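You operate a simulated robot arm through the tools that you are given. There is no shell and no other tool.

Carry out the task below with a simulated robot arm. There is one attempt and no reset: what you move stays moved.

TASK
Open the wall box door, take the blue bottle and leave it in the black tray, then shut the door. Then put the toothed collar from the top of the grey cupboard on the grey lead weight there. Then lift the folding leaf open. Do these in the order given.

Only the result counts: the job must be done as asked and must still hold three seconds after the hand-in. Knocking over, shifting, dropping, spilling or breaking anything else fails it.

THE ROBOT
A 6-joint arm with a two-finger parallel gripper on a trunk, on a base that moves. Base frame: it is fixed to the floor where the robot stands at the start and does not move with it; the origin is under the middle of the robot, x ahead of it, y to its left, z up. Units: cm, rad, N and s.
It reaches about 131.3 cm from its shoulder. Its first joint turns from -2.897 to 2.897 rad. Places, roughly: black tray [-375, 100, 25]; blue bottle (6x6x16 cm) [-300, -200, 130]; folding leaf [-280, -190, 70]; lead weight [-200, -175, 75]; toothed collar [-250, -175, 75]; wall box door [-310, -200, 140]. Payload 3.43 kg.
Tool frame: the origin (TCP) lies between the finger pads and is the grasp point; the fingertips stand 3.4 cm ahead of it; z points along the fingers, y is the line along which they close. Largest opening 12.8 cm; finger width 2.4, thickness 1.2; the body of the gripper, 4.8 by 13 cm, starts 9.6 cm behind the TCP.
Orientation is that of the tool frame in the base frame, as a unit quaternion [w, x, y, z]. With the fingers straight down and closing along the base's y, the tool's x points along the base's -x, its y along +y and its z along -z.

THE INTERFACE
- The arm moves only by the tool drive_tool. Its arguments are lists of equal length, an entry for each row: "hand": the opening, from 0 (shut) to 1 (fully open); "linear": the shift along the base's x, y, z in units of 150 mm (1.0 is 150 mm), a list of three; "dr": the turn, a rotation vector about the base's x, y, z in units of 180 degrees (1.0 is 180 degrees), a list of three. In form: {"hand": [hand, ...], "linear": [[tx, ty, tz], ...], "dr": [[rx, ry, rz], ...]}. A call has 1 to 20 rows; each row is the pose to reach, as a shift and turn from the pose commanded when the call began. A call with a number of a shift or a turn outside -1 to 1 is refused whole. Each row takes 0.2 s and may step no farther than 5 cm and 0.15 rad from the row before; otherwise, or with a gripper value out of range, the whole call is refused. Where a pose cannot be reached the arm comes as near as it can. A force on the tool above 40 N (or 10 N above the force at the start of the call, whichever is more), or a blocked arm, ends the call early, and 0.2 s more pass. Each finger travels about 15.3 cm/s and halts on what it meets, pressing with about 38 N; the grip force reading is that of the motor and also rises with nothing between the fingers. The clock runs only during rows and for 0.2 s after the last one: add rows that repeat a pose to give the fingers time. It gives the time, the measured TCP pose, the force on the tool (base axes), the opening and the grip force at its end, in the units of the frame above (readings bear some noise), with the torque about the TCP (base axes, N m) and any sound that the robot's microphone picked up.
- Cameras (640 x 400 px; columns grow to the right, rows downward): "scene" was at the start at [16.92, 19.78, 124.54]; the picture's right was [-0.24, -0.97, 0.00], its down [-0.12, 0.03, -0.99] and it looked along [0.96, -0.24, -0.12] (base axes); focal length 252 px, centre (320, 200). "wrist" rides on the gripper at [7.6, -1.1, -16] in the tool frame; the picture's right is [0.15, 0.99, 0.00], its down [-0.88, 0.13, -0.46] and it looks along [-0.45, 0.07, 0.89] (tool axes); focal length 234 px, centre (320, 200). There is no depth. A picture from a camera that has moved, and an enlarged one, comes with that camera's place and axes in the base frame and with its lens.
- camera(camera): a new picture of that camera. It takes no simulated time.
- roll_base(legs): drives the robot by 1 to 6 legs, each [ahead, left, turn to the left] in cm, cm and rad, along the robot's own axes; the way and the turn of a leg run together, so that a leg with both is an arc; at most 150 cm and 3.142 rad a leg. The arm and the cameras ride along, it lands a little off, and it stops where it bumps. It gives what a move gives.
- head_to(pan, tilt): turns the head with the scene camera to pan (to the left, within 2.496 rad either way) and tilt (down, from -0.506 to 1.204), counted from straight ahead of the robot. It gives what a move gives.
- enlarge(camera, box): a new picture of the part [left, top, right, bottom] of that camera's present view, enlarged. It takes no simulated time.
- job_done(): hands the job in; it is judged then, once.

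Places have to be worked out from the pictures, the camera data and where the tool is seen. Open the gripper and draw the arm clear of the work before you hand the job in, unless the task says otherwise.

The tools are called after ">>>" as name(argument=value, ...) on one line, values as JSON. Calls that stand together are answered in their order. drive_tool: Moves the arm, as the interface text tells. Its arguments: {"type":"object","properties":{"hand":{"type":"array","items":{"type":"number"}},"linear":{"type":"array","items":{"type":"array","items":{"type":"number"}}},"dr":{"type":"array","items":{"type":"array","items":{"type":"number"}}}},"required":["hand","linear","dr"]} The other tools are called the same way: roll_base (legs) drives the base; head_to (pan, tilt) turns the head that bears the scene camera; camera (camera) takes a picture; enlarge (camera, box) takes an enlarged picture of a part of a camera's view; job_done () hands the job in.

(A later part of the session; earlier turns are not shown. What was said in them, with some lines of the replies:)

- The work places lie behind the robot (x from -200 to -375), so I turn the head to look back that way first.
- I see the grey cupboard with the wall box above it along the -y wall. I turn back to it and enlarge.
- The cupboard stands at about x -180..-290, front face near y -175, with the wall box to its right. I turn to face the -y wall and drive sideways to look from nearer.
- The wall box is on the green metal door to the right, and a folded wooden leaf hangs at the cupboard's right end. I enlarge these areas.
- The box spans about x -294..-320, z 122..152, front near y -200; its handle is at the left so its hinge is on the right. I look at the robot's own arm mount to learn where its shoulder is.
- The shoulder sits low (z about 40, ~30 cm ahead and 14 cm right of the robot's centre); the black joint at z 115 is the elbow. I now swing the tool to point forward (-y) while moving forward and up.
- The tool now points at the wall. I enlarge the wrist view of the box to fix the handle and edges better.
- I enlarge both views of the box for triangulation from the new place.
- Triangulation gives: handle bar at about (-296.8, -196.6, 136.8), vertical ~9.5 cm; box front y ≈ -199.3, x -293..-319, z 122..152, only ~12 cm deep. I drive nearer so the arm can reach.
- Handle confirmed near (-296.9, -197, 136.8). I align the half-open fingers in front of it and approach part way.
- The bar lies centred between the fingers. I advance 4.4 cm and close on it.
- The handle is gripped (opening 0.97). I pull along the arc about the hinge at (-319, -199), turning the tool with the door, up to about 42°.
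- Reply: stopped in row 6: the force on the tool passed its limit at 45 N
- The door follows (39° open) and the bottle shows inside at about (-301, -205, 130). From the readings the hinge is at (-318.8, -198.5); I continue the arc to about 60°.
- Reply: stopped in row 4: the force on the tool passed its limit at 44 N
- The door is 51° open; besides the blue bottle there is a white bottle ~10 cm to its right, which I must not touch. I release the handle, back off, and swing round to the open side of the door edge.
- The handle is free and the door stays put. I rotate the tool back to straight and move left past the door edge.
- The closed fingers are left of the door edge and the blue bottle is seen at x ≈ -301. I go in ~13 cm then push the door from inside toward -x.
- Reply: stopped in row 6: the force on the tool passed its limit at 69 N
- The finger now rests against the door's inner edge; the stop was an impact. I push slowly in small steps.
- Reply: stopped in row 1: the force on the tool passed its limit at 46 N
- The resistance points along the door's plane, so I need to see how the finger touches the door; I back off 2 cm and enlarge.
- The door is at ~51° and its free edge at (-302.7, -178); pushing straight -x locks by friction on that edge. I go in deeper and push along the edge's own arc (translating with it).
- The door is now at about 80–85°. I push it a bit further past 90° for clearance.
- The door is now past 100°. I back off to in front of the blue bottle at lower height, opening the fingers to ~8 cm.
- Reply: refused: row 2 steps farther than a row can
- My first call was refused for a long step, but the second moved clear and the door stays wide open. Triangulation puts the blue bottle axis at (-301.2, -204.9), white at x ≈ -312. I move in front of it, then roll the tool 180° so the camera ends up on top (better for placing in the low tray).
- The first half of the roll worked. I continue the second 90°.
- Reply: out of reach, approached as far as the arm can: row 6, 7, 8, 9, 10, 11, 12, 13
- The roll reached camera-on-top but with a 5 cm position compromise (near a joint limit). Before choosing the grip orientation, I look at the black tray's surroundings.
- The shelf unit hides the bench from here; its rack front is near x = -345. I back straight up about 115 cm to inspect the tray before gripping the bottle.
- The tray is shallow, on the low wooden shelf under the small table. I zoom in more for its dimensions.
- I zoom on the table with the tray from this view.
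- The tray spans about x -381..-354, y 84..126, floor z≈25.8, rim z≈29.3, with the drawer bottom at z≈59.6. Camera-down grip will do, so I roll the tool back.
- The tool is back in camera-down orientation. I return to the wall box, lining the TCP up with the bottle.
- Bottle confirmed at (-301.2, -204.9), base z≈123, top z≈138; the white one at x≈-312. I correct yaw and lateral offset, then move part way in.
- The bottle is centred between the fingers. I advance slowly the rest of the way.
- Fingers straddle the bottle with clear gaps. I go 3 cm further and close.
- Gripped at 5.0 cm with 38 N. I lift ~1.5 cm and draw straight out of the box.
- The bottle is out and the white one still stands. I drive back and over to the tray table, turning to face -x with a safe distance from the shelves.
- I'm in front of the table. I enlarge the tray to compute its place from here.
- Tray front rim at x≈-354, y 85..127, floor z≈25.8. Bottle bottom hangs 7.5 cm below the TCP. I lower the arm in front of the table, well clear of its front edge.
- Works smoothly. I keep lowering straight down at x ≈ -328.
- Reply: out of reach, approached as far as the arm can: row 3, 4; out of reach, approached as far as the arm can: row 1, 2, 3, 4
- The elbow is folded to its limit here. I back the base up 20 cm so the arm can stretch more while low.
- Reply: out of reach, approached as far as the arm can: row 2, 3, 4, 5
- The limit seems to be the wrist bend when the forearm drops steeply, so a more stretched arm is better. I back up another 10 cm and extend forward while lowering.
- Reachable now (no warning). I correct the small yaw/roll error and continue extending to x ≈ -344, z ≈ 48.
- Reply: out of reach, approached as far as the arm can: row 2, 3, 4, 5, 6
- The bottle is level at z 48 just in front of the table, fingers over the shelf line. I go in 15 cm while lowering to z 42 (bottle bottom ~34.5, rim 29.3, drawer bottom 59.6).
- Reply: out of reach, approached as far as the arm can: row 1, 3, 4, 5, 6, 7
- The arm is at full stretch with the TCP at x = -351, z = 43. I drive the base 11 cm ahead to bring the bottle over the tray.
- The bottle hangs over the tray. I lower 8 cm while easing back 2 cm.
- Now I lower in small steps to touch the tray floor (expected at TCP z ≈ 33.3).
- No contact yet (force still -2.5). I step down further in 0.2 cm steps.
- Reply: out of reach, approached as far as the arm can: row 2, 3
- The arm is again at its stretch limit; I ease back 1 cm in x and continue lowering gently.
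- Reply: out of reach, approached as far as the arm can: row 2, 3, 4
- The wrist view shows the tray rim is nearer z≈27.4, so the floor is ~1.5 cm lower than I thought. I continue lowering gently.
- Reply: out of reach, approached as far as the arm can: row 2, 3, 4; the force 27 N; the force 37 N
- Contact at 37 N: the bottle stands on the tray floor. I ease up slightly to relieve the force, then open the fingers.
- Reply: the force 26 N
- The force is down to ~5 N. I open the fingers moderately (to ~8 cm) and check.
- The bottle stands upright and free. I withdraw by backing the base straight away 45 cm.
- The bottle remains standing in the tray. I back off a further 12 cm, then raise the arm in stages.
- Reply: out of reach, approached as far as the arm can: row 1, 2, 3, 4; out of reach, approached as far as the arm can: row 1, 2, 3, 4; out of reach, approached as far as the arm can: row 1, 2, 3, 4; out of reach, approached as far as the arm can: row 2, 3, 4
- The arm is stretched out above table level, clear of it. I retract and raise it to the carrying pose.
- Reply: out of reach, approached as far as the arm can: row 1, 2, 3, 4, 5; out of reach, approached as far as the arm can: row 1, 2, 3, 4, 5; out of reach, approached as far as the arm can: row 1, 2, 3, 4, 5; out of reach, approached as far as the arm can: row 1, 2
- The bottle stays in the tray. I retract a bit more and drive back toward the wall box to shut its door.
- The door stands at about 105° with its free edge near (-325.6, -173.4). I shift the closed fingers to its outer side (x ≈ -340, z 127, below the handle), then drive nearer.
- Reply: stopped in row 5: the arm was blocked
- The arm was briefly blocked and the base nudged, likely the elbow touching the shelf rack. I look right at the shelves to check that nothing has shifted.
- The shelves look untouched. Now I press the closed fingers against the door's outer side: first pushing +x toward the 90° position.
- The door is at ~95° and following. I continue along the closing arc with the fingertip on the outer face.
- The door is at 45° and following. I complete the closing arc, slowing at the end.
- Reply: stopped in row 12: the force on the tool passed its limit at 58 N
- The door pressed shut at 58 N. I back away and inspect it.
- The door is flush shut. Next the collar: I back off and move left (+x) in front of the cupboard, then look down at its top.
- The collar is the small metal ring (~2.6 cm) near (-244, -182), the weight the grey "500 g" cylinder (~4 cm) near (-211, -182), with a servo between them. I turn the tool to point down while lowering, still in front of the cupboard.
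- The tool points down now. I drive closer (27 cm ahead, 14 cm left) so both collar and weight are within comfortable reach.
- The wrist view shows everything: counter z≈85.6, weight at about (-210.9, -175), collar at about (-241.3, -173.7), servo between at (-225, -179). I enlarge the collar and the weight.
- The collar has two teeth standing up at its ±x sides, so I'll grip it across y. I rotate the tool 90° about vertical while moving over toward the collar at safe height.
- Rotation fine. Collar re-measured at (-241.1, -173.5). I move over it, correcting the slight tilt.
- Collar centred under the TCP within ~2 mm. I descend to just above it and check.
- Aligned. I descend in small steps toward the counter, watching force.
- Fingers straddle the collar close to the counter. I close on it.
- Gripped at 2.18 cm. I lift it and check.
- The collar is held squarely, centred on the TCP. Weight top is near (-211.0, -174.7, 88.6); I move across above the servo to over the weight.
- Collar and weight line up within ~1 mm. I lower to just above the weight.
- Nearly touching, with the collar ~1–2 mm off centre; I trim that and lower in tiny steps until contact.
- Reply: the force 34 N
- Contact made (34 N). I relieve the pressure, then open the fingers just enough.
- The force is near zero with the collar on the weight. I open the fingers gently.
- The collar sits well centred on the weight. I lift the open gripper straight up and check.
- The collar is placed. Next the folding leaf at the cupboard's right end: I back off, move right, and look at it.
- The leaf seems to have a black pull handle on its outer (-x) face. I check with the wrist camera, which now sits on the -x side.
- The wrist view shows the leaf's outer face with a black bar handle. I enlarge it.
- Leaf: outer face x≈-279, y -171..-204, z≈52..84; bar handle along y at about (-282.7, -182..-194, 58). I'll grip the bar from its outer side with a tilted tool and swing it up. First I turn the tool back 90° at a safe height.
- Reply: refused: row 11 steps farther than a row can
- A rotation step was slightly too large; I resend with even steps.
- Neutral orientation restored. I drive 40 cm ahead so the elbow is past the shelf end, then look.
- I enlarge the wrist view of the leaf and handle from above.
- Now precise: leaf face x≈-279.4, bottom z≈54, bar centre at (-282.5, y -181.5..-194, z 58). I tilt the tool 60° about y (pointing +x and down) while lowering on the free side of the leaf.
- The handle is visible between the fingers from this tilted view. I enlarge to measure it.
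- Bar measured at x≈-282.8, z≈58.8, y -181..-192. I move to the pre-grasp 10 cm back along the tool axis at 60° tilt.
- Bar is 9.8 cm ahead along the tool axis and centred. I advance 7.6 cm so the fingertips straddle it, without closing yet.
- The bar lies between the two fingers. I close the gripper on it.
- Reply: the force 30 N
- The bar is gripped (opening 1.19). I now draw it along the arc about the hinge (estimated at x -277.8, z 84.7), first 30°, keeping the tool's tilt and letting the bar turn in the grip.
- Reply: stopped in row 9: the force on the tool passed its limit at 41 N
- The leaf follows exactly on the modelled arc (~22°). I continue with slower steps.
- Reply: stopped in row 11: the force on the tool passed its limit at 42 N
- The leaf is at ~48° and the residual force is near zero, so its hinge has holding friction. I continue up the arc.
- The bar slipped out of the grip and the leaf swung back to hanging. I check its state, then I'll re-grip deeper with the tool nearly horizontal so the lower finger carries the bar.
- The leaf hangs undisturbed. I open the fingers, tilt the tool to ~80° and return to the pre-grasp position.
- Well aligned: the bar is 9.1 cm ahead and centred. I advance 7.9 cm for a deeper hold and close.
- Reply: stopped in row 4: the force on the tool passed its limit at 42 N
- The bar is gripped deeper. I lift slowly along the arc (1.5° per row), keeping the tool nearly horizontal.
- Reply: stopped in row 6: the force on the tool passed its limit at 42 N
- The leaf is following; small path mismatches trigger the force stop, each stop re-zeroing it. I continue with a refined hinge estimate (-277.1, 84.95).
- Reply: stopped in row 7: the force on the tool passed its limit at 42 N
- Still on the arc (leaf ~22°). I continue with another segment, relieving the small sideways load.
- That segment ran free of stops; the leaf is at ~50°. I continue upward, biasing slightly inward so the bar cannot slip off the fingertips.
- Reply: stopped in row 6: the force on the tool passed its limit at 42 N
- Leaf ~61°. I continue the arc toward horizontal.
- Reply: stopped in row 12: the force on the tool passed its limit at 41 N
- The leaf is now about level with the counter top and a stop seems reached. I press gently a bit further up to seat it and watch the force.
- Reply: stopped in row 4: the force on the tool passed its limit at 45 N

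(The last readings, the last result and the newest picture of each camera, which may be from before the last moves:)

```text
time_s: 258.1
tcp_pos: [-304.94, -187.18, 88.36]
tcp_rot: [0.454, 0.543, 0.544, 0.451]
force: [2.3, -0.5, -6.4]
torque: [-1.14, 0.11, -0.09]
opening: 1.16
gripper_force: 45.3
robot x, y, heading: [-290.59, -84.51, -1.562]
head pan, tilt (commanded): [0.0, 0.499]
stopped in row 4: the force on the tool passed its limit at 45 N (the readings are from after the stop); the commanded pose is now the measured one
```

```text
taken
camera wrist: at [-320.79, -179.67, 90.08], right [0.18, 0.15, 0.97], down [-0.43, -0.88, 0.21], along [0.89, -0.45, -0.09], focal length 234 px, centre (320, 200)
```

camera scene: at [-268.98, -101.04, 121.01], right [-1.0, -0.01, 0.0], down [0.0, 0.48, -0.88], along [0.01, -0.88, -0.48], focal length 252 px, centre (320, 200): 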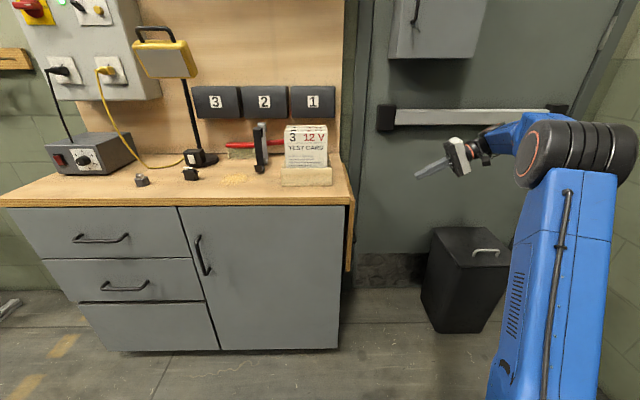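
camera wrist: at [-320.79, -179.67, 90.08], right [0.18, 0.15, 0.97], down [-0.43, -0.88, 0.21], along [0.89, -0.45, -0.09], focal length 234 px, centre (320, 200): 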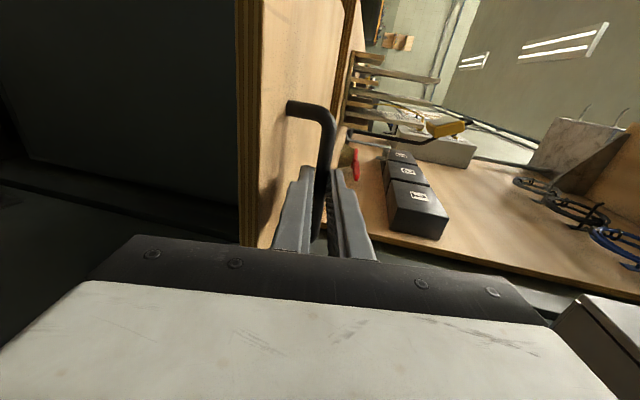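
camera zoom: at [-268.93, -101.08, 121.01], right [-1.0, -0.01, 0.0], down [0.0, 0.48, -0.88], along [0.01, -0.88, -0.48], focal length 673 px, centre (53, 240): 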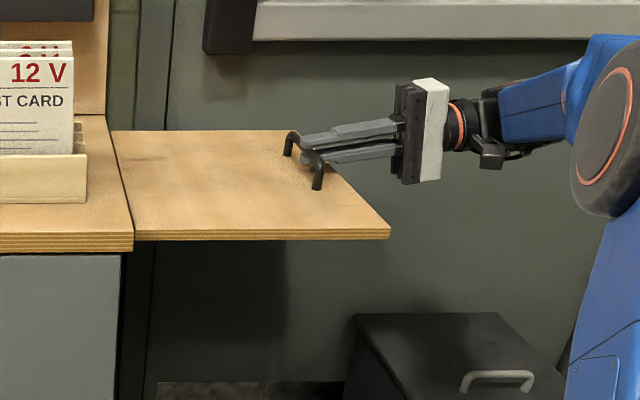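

It moved up another 4 mm. I press once more to see whether it is at an end stop.

>>> drive_tool(hand=[0, 0, 0, 0, 0, 0], linear=[[0.001, 0, 0.01], [0.003, 0, 0.02], [0.005, 0, 0.03], [0.007, 0, 0.04], [0.009, 0, 0.05], [0.011, 0, 0.06]], dr=[[0, 0, 0], [0, 0, 0], [0, 0, 0], [0, 0, 0], [0, 0, 0], [0, 0, 0]])

>>> enlarge(camera="scene", box=[320, 130, 440, 230])

```text
time_s: 258.8
tcp_pos: [-304.92, -187.24, 88.35]
tcp_rot: [0.452, 0.543, 0.543, 0.453]
force: [0.3, -6.9, -9.0]
torque: [-1.18, 0.18, -0.22]
opening: 1.19
gripper_force: 45.4
robot x, y, heading: [-291.08, -84.02, -1.558]
head pan, tilt (commanded): [0.0, 0.499]
stopped in row 3: the force on the tool passed its limit at 44 N (the readings are from after the stop); the commanded pose is now the measured one
```

```text
4.00 times, centred on (380, 180) of scene
camera zoom: at [-268.94, -101.09, 121.01], right [-1.0, -0.01, 0.0], down [0.0, 0.48, -0.88], along [0.01, -0.88, -0.48], focal length 1010 px, centre (80, 280)
```

zoom: 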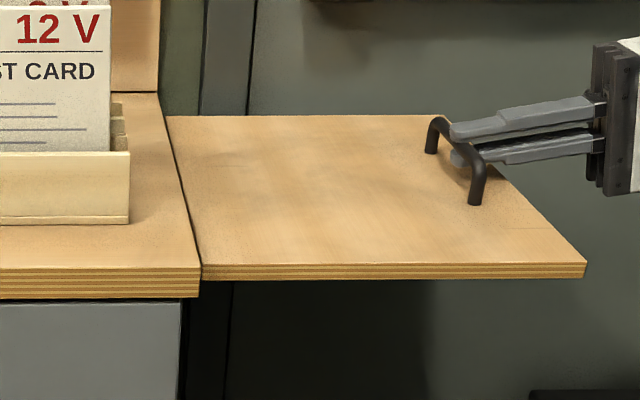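

It is at its end stop, level with the counter. I test whether it holds by opening the fingers only slightly (the lower finger stays under the bar).

>>> drive_tool(hand=[0.1, 0.14, 0.17, 0.17, 0.17, 0.17], linear=[[0, 0, 0], [0, 0, 0], [0, 0, 0], [0, 0, 0], [0, 0, 0], [0, 0, 0]], dr=[[0, 0, 0], [0, 0, 0], [0, 0, 0], [0, 0, 0], [0, 0, 0], [0, 0, 0]])

>>> enlarge(camera="scene", box=[320, 130, 440, 230])

>>> enlarge(camera="wrist", box=[230, 80, 410, 270])

```text
time_s: 260.2
tcp_pos: [-304.94, -187.15, 88.5]
tcp_rot: [0.452, 0.544, 0.543, 0.453]
force: [-0.4, -0.6, 0.0]
torque: [0.0, 0.02, -0.01]
opening: 2.2
gripper_force: 0.0
robot x, y, heading: [-291.34, -83.96, -1.566]
head pan, tilt (commanded): [0.0, 0.499]
```

```text
4.00 times, centred on (380, 180) of scene
camera zoom: at [-268.93, -101.03, 121.01], right [-1.0, -0.01, 0.0], down [0.0, 0.48, -0.88], along [0.01, -0.88, -0.48], focal length 1010 px, centre (80, 280)
```

zoom: 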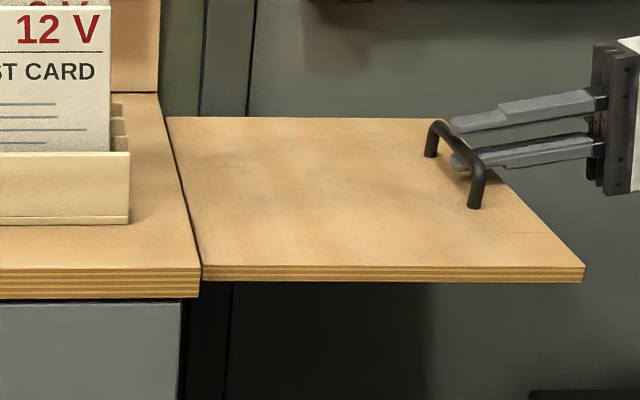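

```text
2.11 times, centred on (320, 175) of wrist
camera zoom: at [-320.77, -179.62, 90.27], right [0.18, 0.15, 0.97], down [-0.42, -0.88, 0.21], along [0.89, -0.45, -0.1], focal length 493 px, centre (320, 253)
```

zoom: 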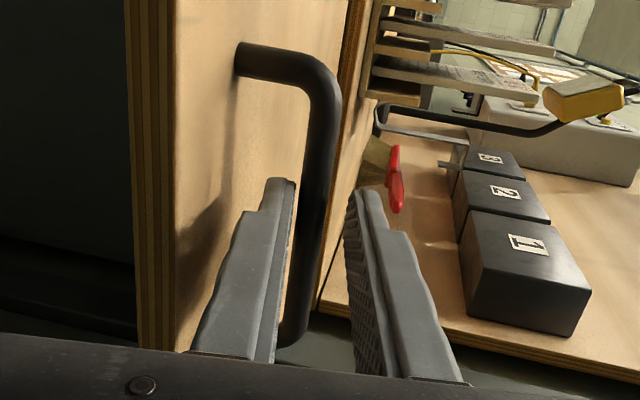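

The bar seems nearly unloaded (force ≈ 0). I open a little more to see whether the leaf follows down or stays.

>>> drive_tool(hand=[0.2, 0.24, 0.24, 0.24, 0.24, 0.24], linear=[[0, 0, 0], [0, 0, 0], [0, 0, 0], [0, 0, 0], [0, 0, 0], [0, 0, 0]], dr=[[0, 0, 0], [0, 0, 0], [0, 0, 0], [0, 0, 0], [0, 0, 0], [0, 0, 0]])

>>> enlarge(camera="scene", box=[320, 130, 440, 230])

>>> enlarge(camera="wrist", box=[230, 80, 410, 270])

```text
time_s: 261.6
tcp_pos: [-304.91, -187.08, 88.51]
tcp_rot: [0.451, 0.544, 0.544, 0.453]
force: [0.7, -0.1, 0.3]
torque: [-0.02, -0.01, 0.01]
opening: 3.09
gripper_force: 0.2
robot x, y, heading: [-290.89, -83.9, -1.564]
head pan, tilt (commanded): [0.0, 0.499]
```

```text
4.00 times, centred on (380, 180) of scene
camera zoom: at [-268.93, -101.04, 121.01], right [-1.0, -0.01, 0.0], down [0.0, 0.48, -0.88], along [0.01, -0.88, -0.48], focal length 1010 px, centre (80, 280)
```

zoom: 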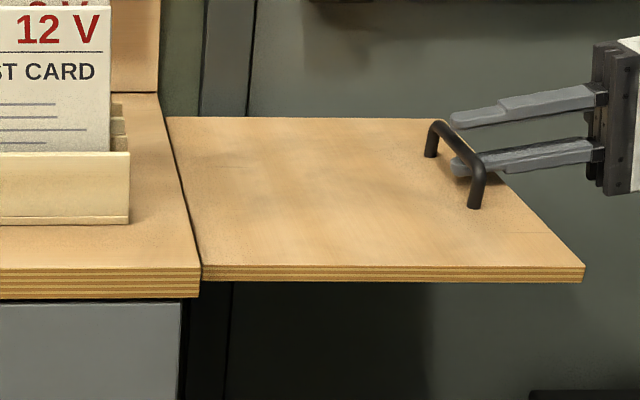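

```text
2.11 times, centred on (320, 175) of wrist
camera zoom: at [-320.77, -179.63, 90.27], right [0.18, 0.15, 0.97], down [-0.42, -0.88, 0.21], along [0.89, -0.45, -0.1], focal length 493 px, centre (320, 253)
```

zoom: 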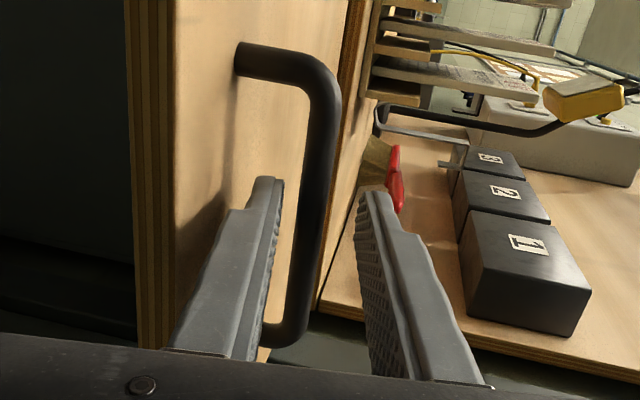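

The leaf stays level by itself with no load on the fingers. I withdraw along the tool axis, clear of the handle.

>>> drive_tool(hand=[0.24, 0.24, 0.24, 0.24, 0.24, 0.24, 0.24], linear=[[-0.08, 0, 0.014], [-0.18, 0, 0.032], [-0.3, 0, 0.053], [-0.45, 0, 0.08], [-0.6, 0, 0.106], [-0.8, 0, 0.142], [-0.8, 0, 0.142]], dr=[[0, 0, 0], [0, 0, 0], [0, 0, 0], [0, 0, 0], [0, 0, 0], [0, 0, 0], [0, 0, 0]])

>>> camera(camera="scene")

>>> camera(camera="wrist")

```text
time_s: 263.2
tcp_pos: [-316.77, -187.11, 90.47]
tcp_rot: [0.455, 0.546, 0.541, 0.449]
force: [0.1, -0.6, 0.8]
torque: [-0.02, -0.06, 0.0]
opening: 3.08
gripper_force: 0.1
robot x, y, heading: [-291.1, -84.08, -1.561]
head pan, tilt (commanded): [0.0, 0.499]
```

```text
taken
camera scene: at [-268.94, -101.04, 121.02], right [-1.0, -0.01, 0.0], down [0.0, 0.48, -0.88], along [0.01, -0.88, -0.48], focal length 252 px, centre (320, 200)
```

scene: 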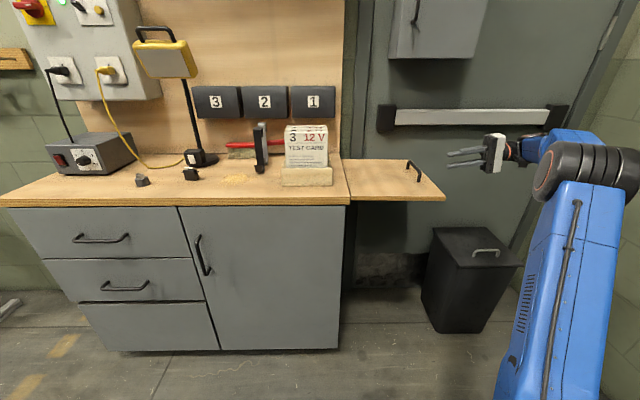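

```text
taken
camera wrist: at [-332.64, -179.65, 92.29], right [0.18, 0.15, 0.97], down [-0.43, -0.88, 0.21], along [0.88, -0.46, -0.1], focal length 234 px, centre (320, 200)
```

wrist: 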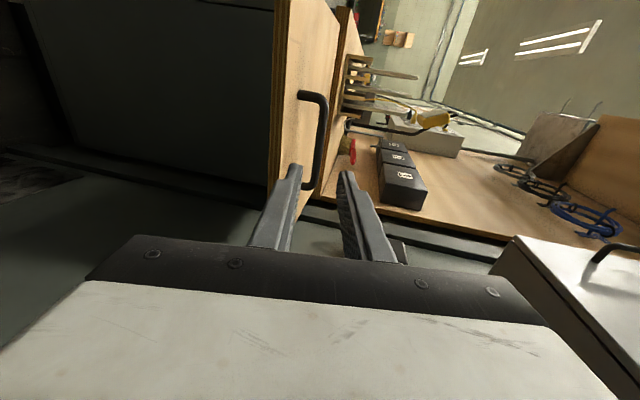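

The leaf holds. I move the arm away from the work: out toward +y, then untilt the tool and bring it left, clear of everything.

>>> drive_tool(hand=[0.24, 0.3, 0.3, 0.3, 0.3], linear=[[0, 0.25, 0.1], [0, 0.5, 0.2], [0, 0.75, 0.3], [0, 1, 0.4], [0, 1, 0.4]], dr=[[0, 0, 0], [0, 0, 0], [0, 0, 0], [0, 0, 0], [0, 0, 0]])

>>> drive_tool(hand=[0.3, 0.3, 0.3, 0.3, 0.3, 0.3], linear=[[0.1, 0.1, 0.1], [0.2, 0.2, 0.2], [0.3, 0.3, 0.3], [0.4, 0.4, 0.4], [0.5, 0.5, 0.5], [0.5, 0.5, 0.5]], dr=[[0, 0.044, 0], [0, 0.088, 0], [0, 0.132, 0], [0, 0.176, 0], [0, 0.22, 0], [0, 0.22, 0]])

>>> drive_tool(hand=[0.3, 0.3, 0.3, 0.3, 0.3, 0.3], linear=[[0.15, 0.1, 0], [0.3, 0.2, 0], [0.45, 0.3, 0], [0.6, 0.4, 0], [0.75, 0.5, 0], [0.75, 0.5, 0]], dr=[[0, 0.044, 0], [0, 0.088, 0], [0, 0.132, 0], [0, 0.176, 0], [0, 0.22, 0], [0, 0.22, 0]])

>>> camera(camera="scene")

```text
time_s: 264.4
tcp_pos: [-313.86, -173.38, 94.74]
tcp_rot: [0.457, 0.553, 0.539, 0.441]
force: [-0.4, 0.3, -1.5]
torque: [0.02, -0.06, -0.01]
opening: 3.85
gripper_force: 0.0
out of reach, approached as far as the arm can: row 1, 2, 3, 4, 5
robot x, y, heading: [-290.91, -84.13, -1.564]
head pan, tilt (commanded): [0.0, 0.499]
```

```text
time_s: 265.8
tcp_pos: [-306.35, -165.76, 102.06]
tcp_rot: [0.24, 0.665, 0.665, 0.242]
force: [0.5, -0.6, 0.8]
torque: [-0.01, -0.03, 0.0]
opening: 3.82
gripper_force: 0.1
robot x, y, heading: [-290.64, -83.97, -1.564]
head pan, tilt (commanded): [0.0, 0.499]
```

```text
time_s: 267.2
tcp_pos: [-294.74, -158.22, 102.07]
tcp_rot: [0.001, 0.708, 0.707, 0.002]
force: [0.0, -0.7, -0.6]
torque: [-0.01, 0.04, 0.01]
opening: 3.85
gripper_force: 0.0
robot x, y, heading: [-291.16, -84.47, -1.563]
head pan, tilt (commanded): [0.0, 0.499]
```

```text
taken
camera scene: at [-268.93, -101.03, 121.01], right [-1.0, -0.01, 0.0], down [0.0, 0.48, -0.88], along [0.01, -0.88, -0.48], focal length 252 px, centre (320, 200)
```

scene: 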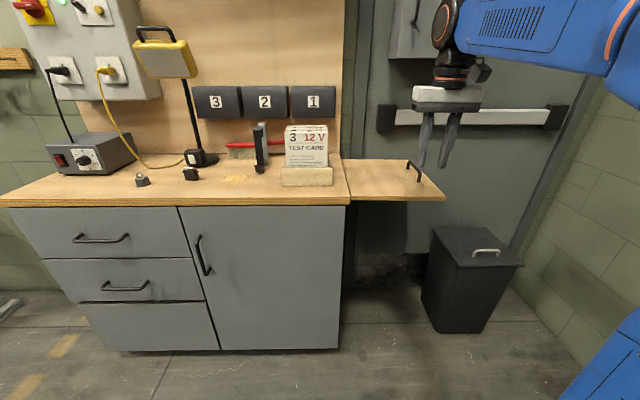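

The arm is clear. I back the base away and check every result with the head camera.

>>> roll_base(legs=[[-25, 12, 0], [-30, 10, 0]])

>>> head_to(pan=0.0, tilt=0.3)

>>> camera(camera="scene")

>>> enlarge(camera="scene", box=[180, 110, 400, 230])

>>> enlarge(camera="scene", box=[340, 40, 520, 160])

```text
time_s: 270.9
tcp_pos: [-272.75, -102.09, 102.1]
tcp_rot: [0.002, 0.704, 0.71, 0.003]
force: [0.9, 0.3, -0.6]
torque: [0.01, 0.02, 0.03]
opening: 3.85
gripper_force: 0.2
robot x, y, heading: [-269.29, -27.88, -1.549]
head pan, tilt (commanded): [0.0, 0.499]
```

```text
time_s: 271.6
tcp_pos: [-272.52, -102.02, 102.04]
tcp_rot: [0.002, 0.704, 0.71, 0.002]
force: [-0.9, 0.6, 0.4]
torque: [0.01, -0.01, 0.02]
opening: 3.82
gripper_force: 0.0
robot x, y, heading: [-269.59, -27.88, -1.557]
head pan, tilt (commanded): [0.0, 0.3]
```

```text
taken
camera scene: at [-247.14, -44.77, 122.85], right [-1.0, -0.02, 0.0], down [-0.01, 0.3, -0.96], along [0.02, -0.95, -0.3], focal length 252 px, centre (320, 200)
```

scene: 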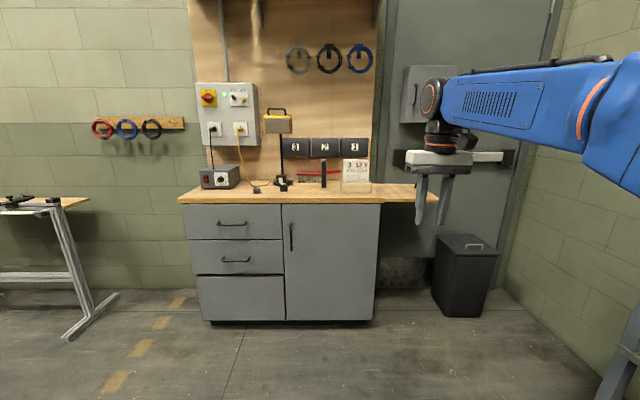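

```text
2.91 times, centred on (290, 170) of scene
camera zoom: at [-247.14, -44.77, 122.85], right [-1.0, -0.02, 0.0], down [-0.01, 0.3, -0.96], along [0.02, -0.95, -0.3], focal length 735 px, centre (407, 287)
```

zoom: 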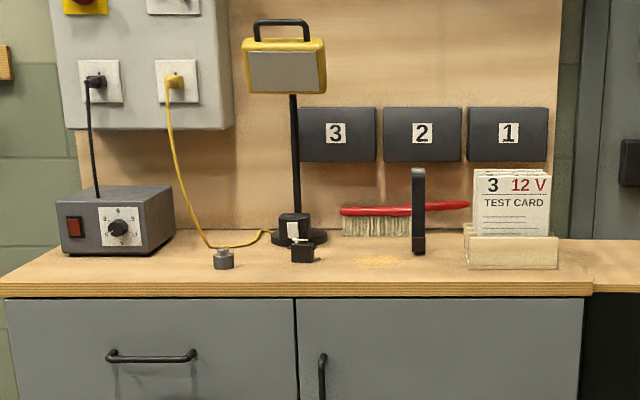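

```text
3.33 times, centred on (430, 100) of scene
camera zoom: at [-247.14, -44.77, 122.85], right [-1.0, -0.02, 0.0], down [-0.01, 0.3, -0.96], along [0.02, -0.95, -0.3], focal length 842 px, centre (-47, 533)
```

zoom: 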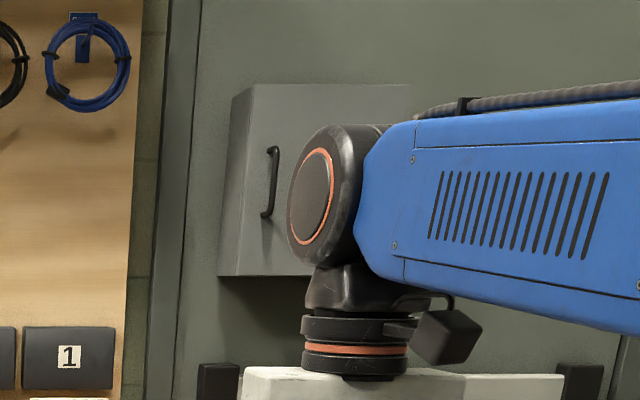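

Collar on weight, leaf open and level, box door shut. I take a last look toward the tray to confirm the bottle.

>>> head_to(pan=-2.45, tilt=0.35)

>>> roll_base(legs=[[-50, 15, 0]])

>>> camera(camera="scene")

>>> enlarge(camera="scene", box=[160, 160, 320, 350])

```text
time_s: 273.8
tcp_pos: [-272.57, -102.06, 101.97]
tcp_rot: [0.003, 0.705, 0.71, 0.002]
force: [0.4, 0.4, 0.7]
torque: [0.01, 0.01, 0.0]
opening: 3.82
gripper_force: 0.0
robot x, y, heading: [-269.48, -27.82, -1.554]
head pan, tilt (commanded): [-2.45, 0.351]
```

```text
time_s: 276.8
tcp_pos: [-259.57, -52.38, 102.02]
tcp_rot: [0.002, 0.707, 0.707, 0.003]
force: [0.4, 0.1, 0.0]
torque: [0.01, -0.05, 0.02]
opening: 3.82
gripper_force: 0.0
robot x, y, heading: [-255.49, 21.77, -1.559]
head pan, tilt (commanded): [-2.45, 0.351]
```

```text
taken
camera scene: at [-239.56, 21.1, 122.38], right [0.77, 0.64, 0.0], down [0.22, -0.26, -0.94], along [-0.6, 0.72, -0.34], focal length 252 px, centre (320, 200)
```

scene: 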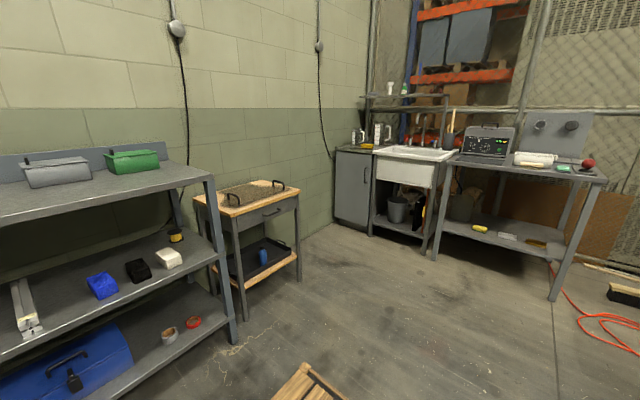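

```text
2.11 times, centred on (240, 255) of scene
camera zoom: at [-239.56, 21.1, 122.38], right [0.77, 0.64, 0.0], down [0.22, -0.26, -0.94], along [-0.6, 0.72, -0.34], focal length 532 px, centre (488, 84)
```

zoom: 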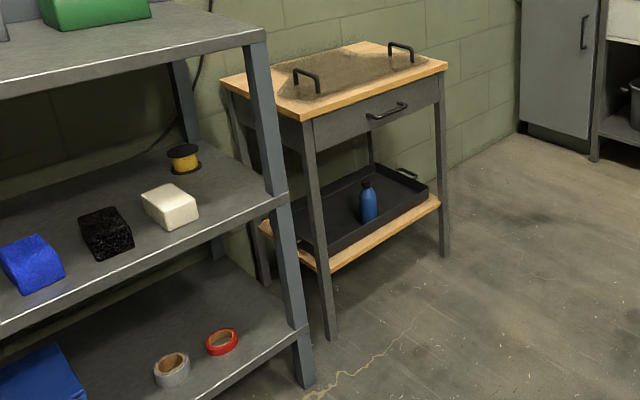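

The bottle stands in the tray. I take a final look back at the wall box and leaf, now unobstructed.

>>> head_to(pan=-0.1, tilt=0.2)

>>> drive_tool(hand=[0.5, 0.8, 1, 1], linear=[[0, 0, 0], [0, 0, 0], [0, 0, 0], [0, 0, 0]], dr=[[0, 0, 0], [0, 0, 0], [0, 0, 0], [0, 0, 0]])

>>> camera(camera="scene")

>>> enlarge(camera="scene", box=[250, 90, 450, 250])

```text
time_s: 279.0
tcp_pos: [-259.49, -52.46, 102.11]
tcp_rot: [0.002, 0.707, 0.707, 0.002]
force: [0.1, -0.1, -0.1]
torque: [-0.02, -0.01, 0.02]
opening: 3.83
gripper_force: 0.0
robot x, y, heading: [-255.98, 21.66, -1.564]
head pan, tilt (commanded): [-0.099, 0.201]
```

```text
time_s: 280.0
tcp_pos: [-259.34, -52.4, 102.07]
tcp_rot: [0.001, 0.707, 0.707, 0.003]
force: [-1.3, 0.2, -0.3]
torque: [0.0, -0.02, 0.03]
opening: 12.79
gripper_force: 0.1
robot x, y, heading: [-255.97, 21.39, -1.559]
head pan, tilt (commanded): [-0.099, 0.201]
```

```text
taken
camera scene: at [-234.42, 4.7, 123.78], right [-1.0, 0.09, 0.0], down [0.02, 0.2, -0.98], along [-0.09, -0.98, -0.2], focal length 252 px, centre (320, 200)
```

scene: 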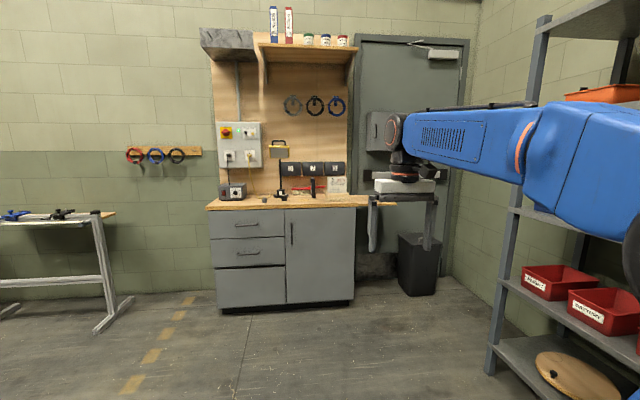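

```text
2.50 times, centred on (350, 170) of scene
camera zoom: at [-234.42, 4.7, 123.78], right [-1.0, 0.09, 0.0], down [0.02, 0.2, -0.98], along [-0.09, -0.98, -0.2], focal length 631 px, centre (245, 275)
```

zoom: 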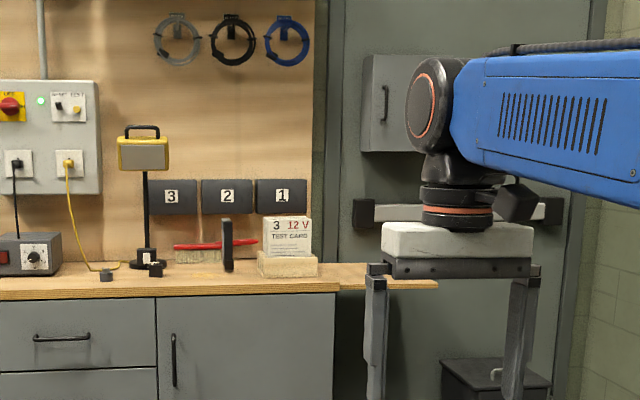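

The door is shut, the bottle stands in the tray, the collar sits on the weight and the leaf is level and holding. The gripper is open and clear, so I hand the job in.

>>> job_done()

```text
The job is handed in.
```

All three parts of the task are done in the order you gave, and the job is handed in. I don't have the judge's result.

- **Bottle and box:** I opened the wall box door and stood the blue bottle upright in the black tray. I then pushed the door shut until it was flush. The white bottle was still standing when I took the blue one out, and I didn't touch it after that.
- **Collar:** The toothed collar sits centred on top of the lead weight, teeth up.
- **Leaf:** The folding leaf is up against its end stop, level with the counter top, and it stays there without support.

Two things went wrong along the way:

- **Leaf slip:** On the first try the leaf's handle slipped out of the gripper and the leaf swung back down. I gripped it deeper and lifted it fully the second time.
- **Blocked arm:** Before I shut the door, the arm was blocked for a moment, probably by the shelf rack, and the base shifted about 2 cm. The shelf items I could see afterwards looked unmoved.

At hand-in the gripper was open and the robot stood well back from the work.
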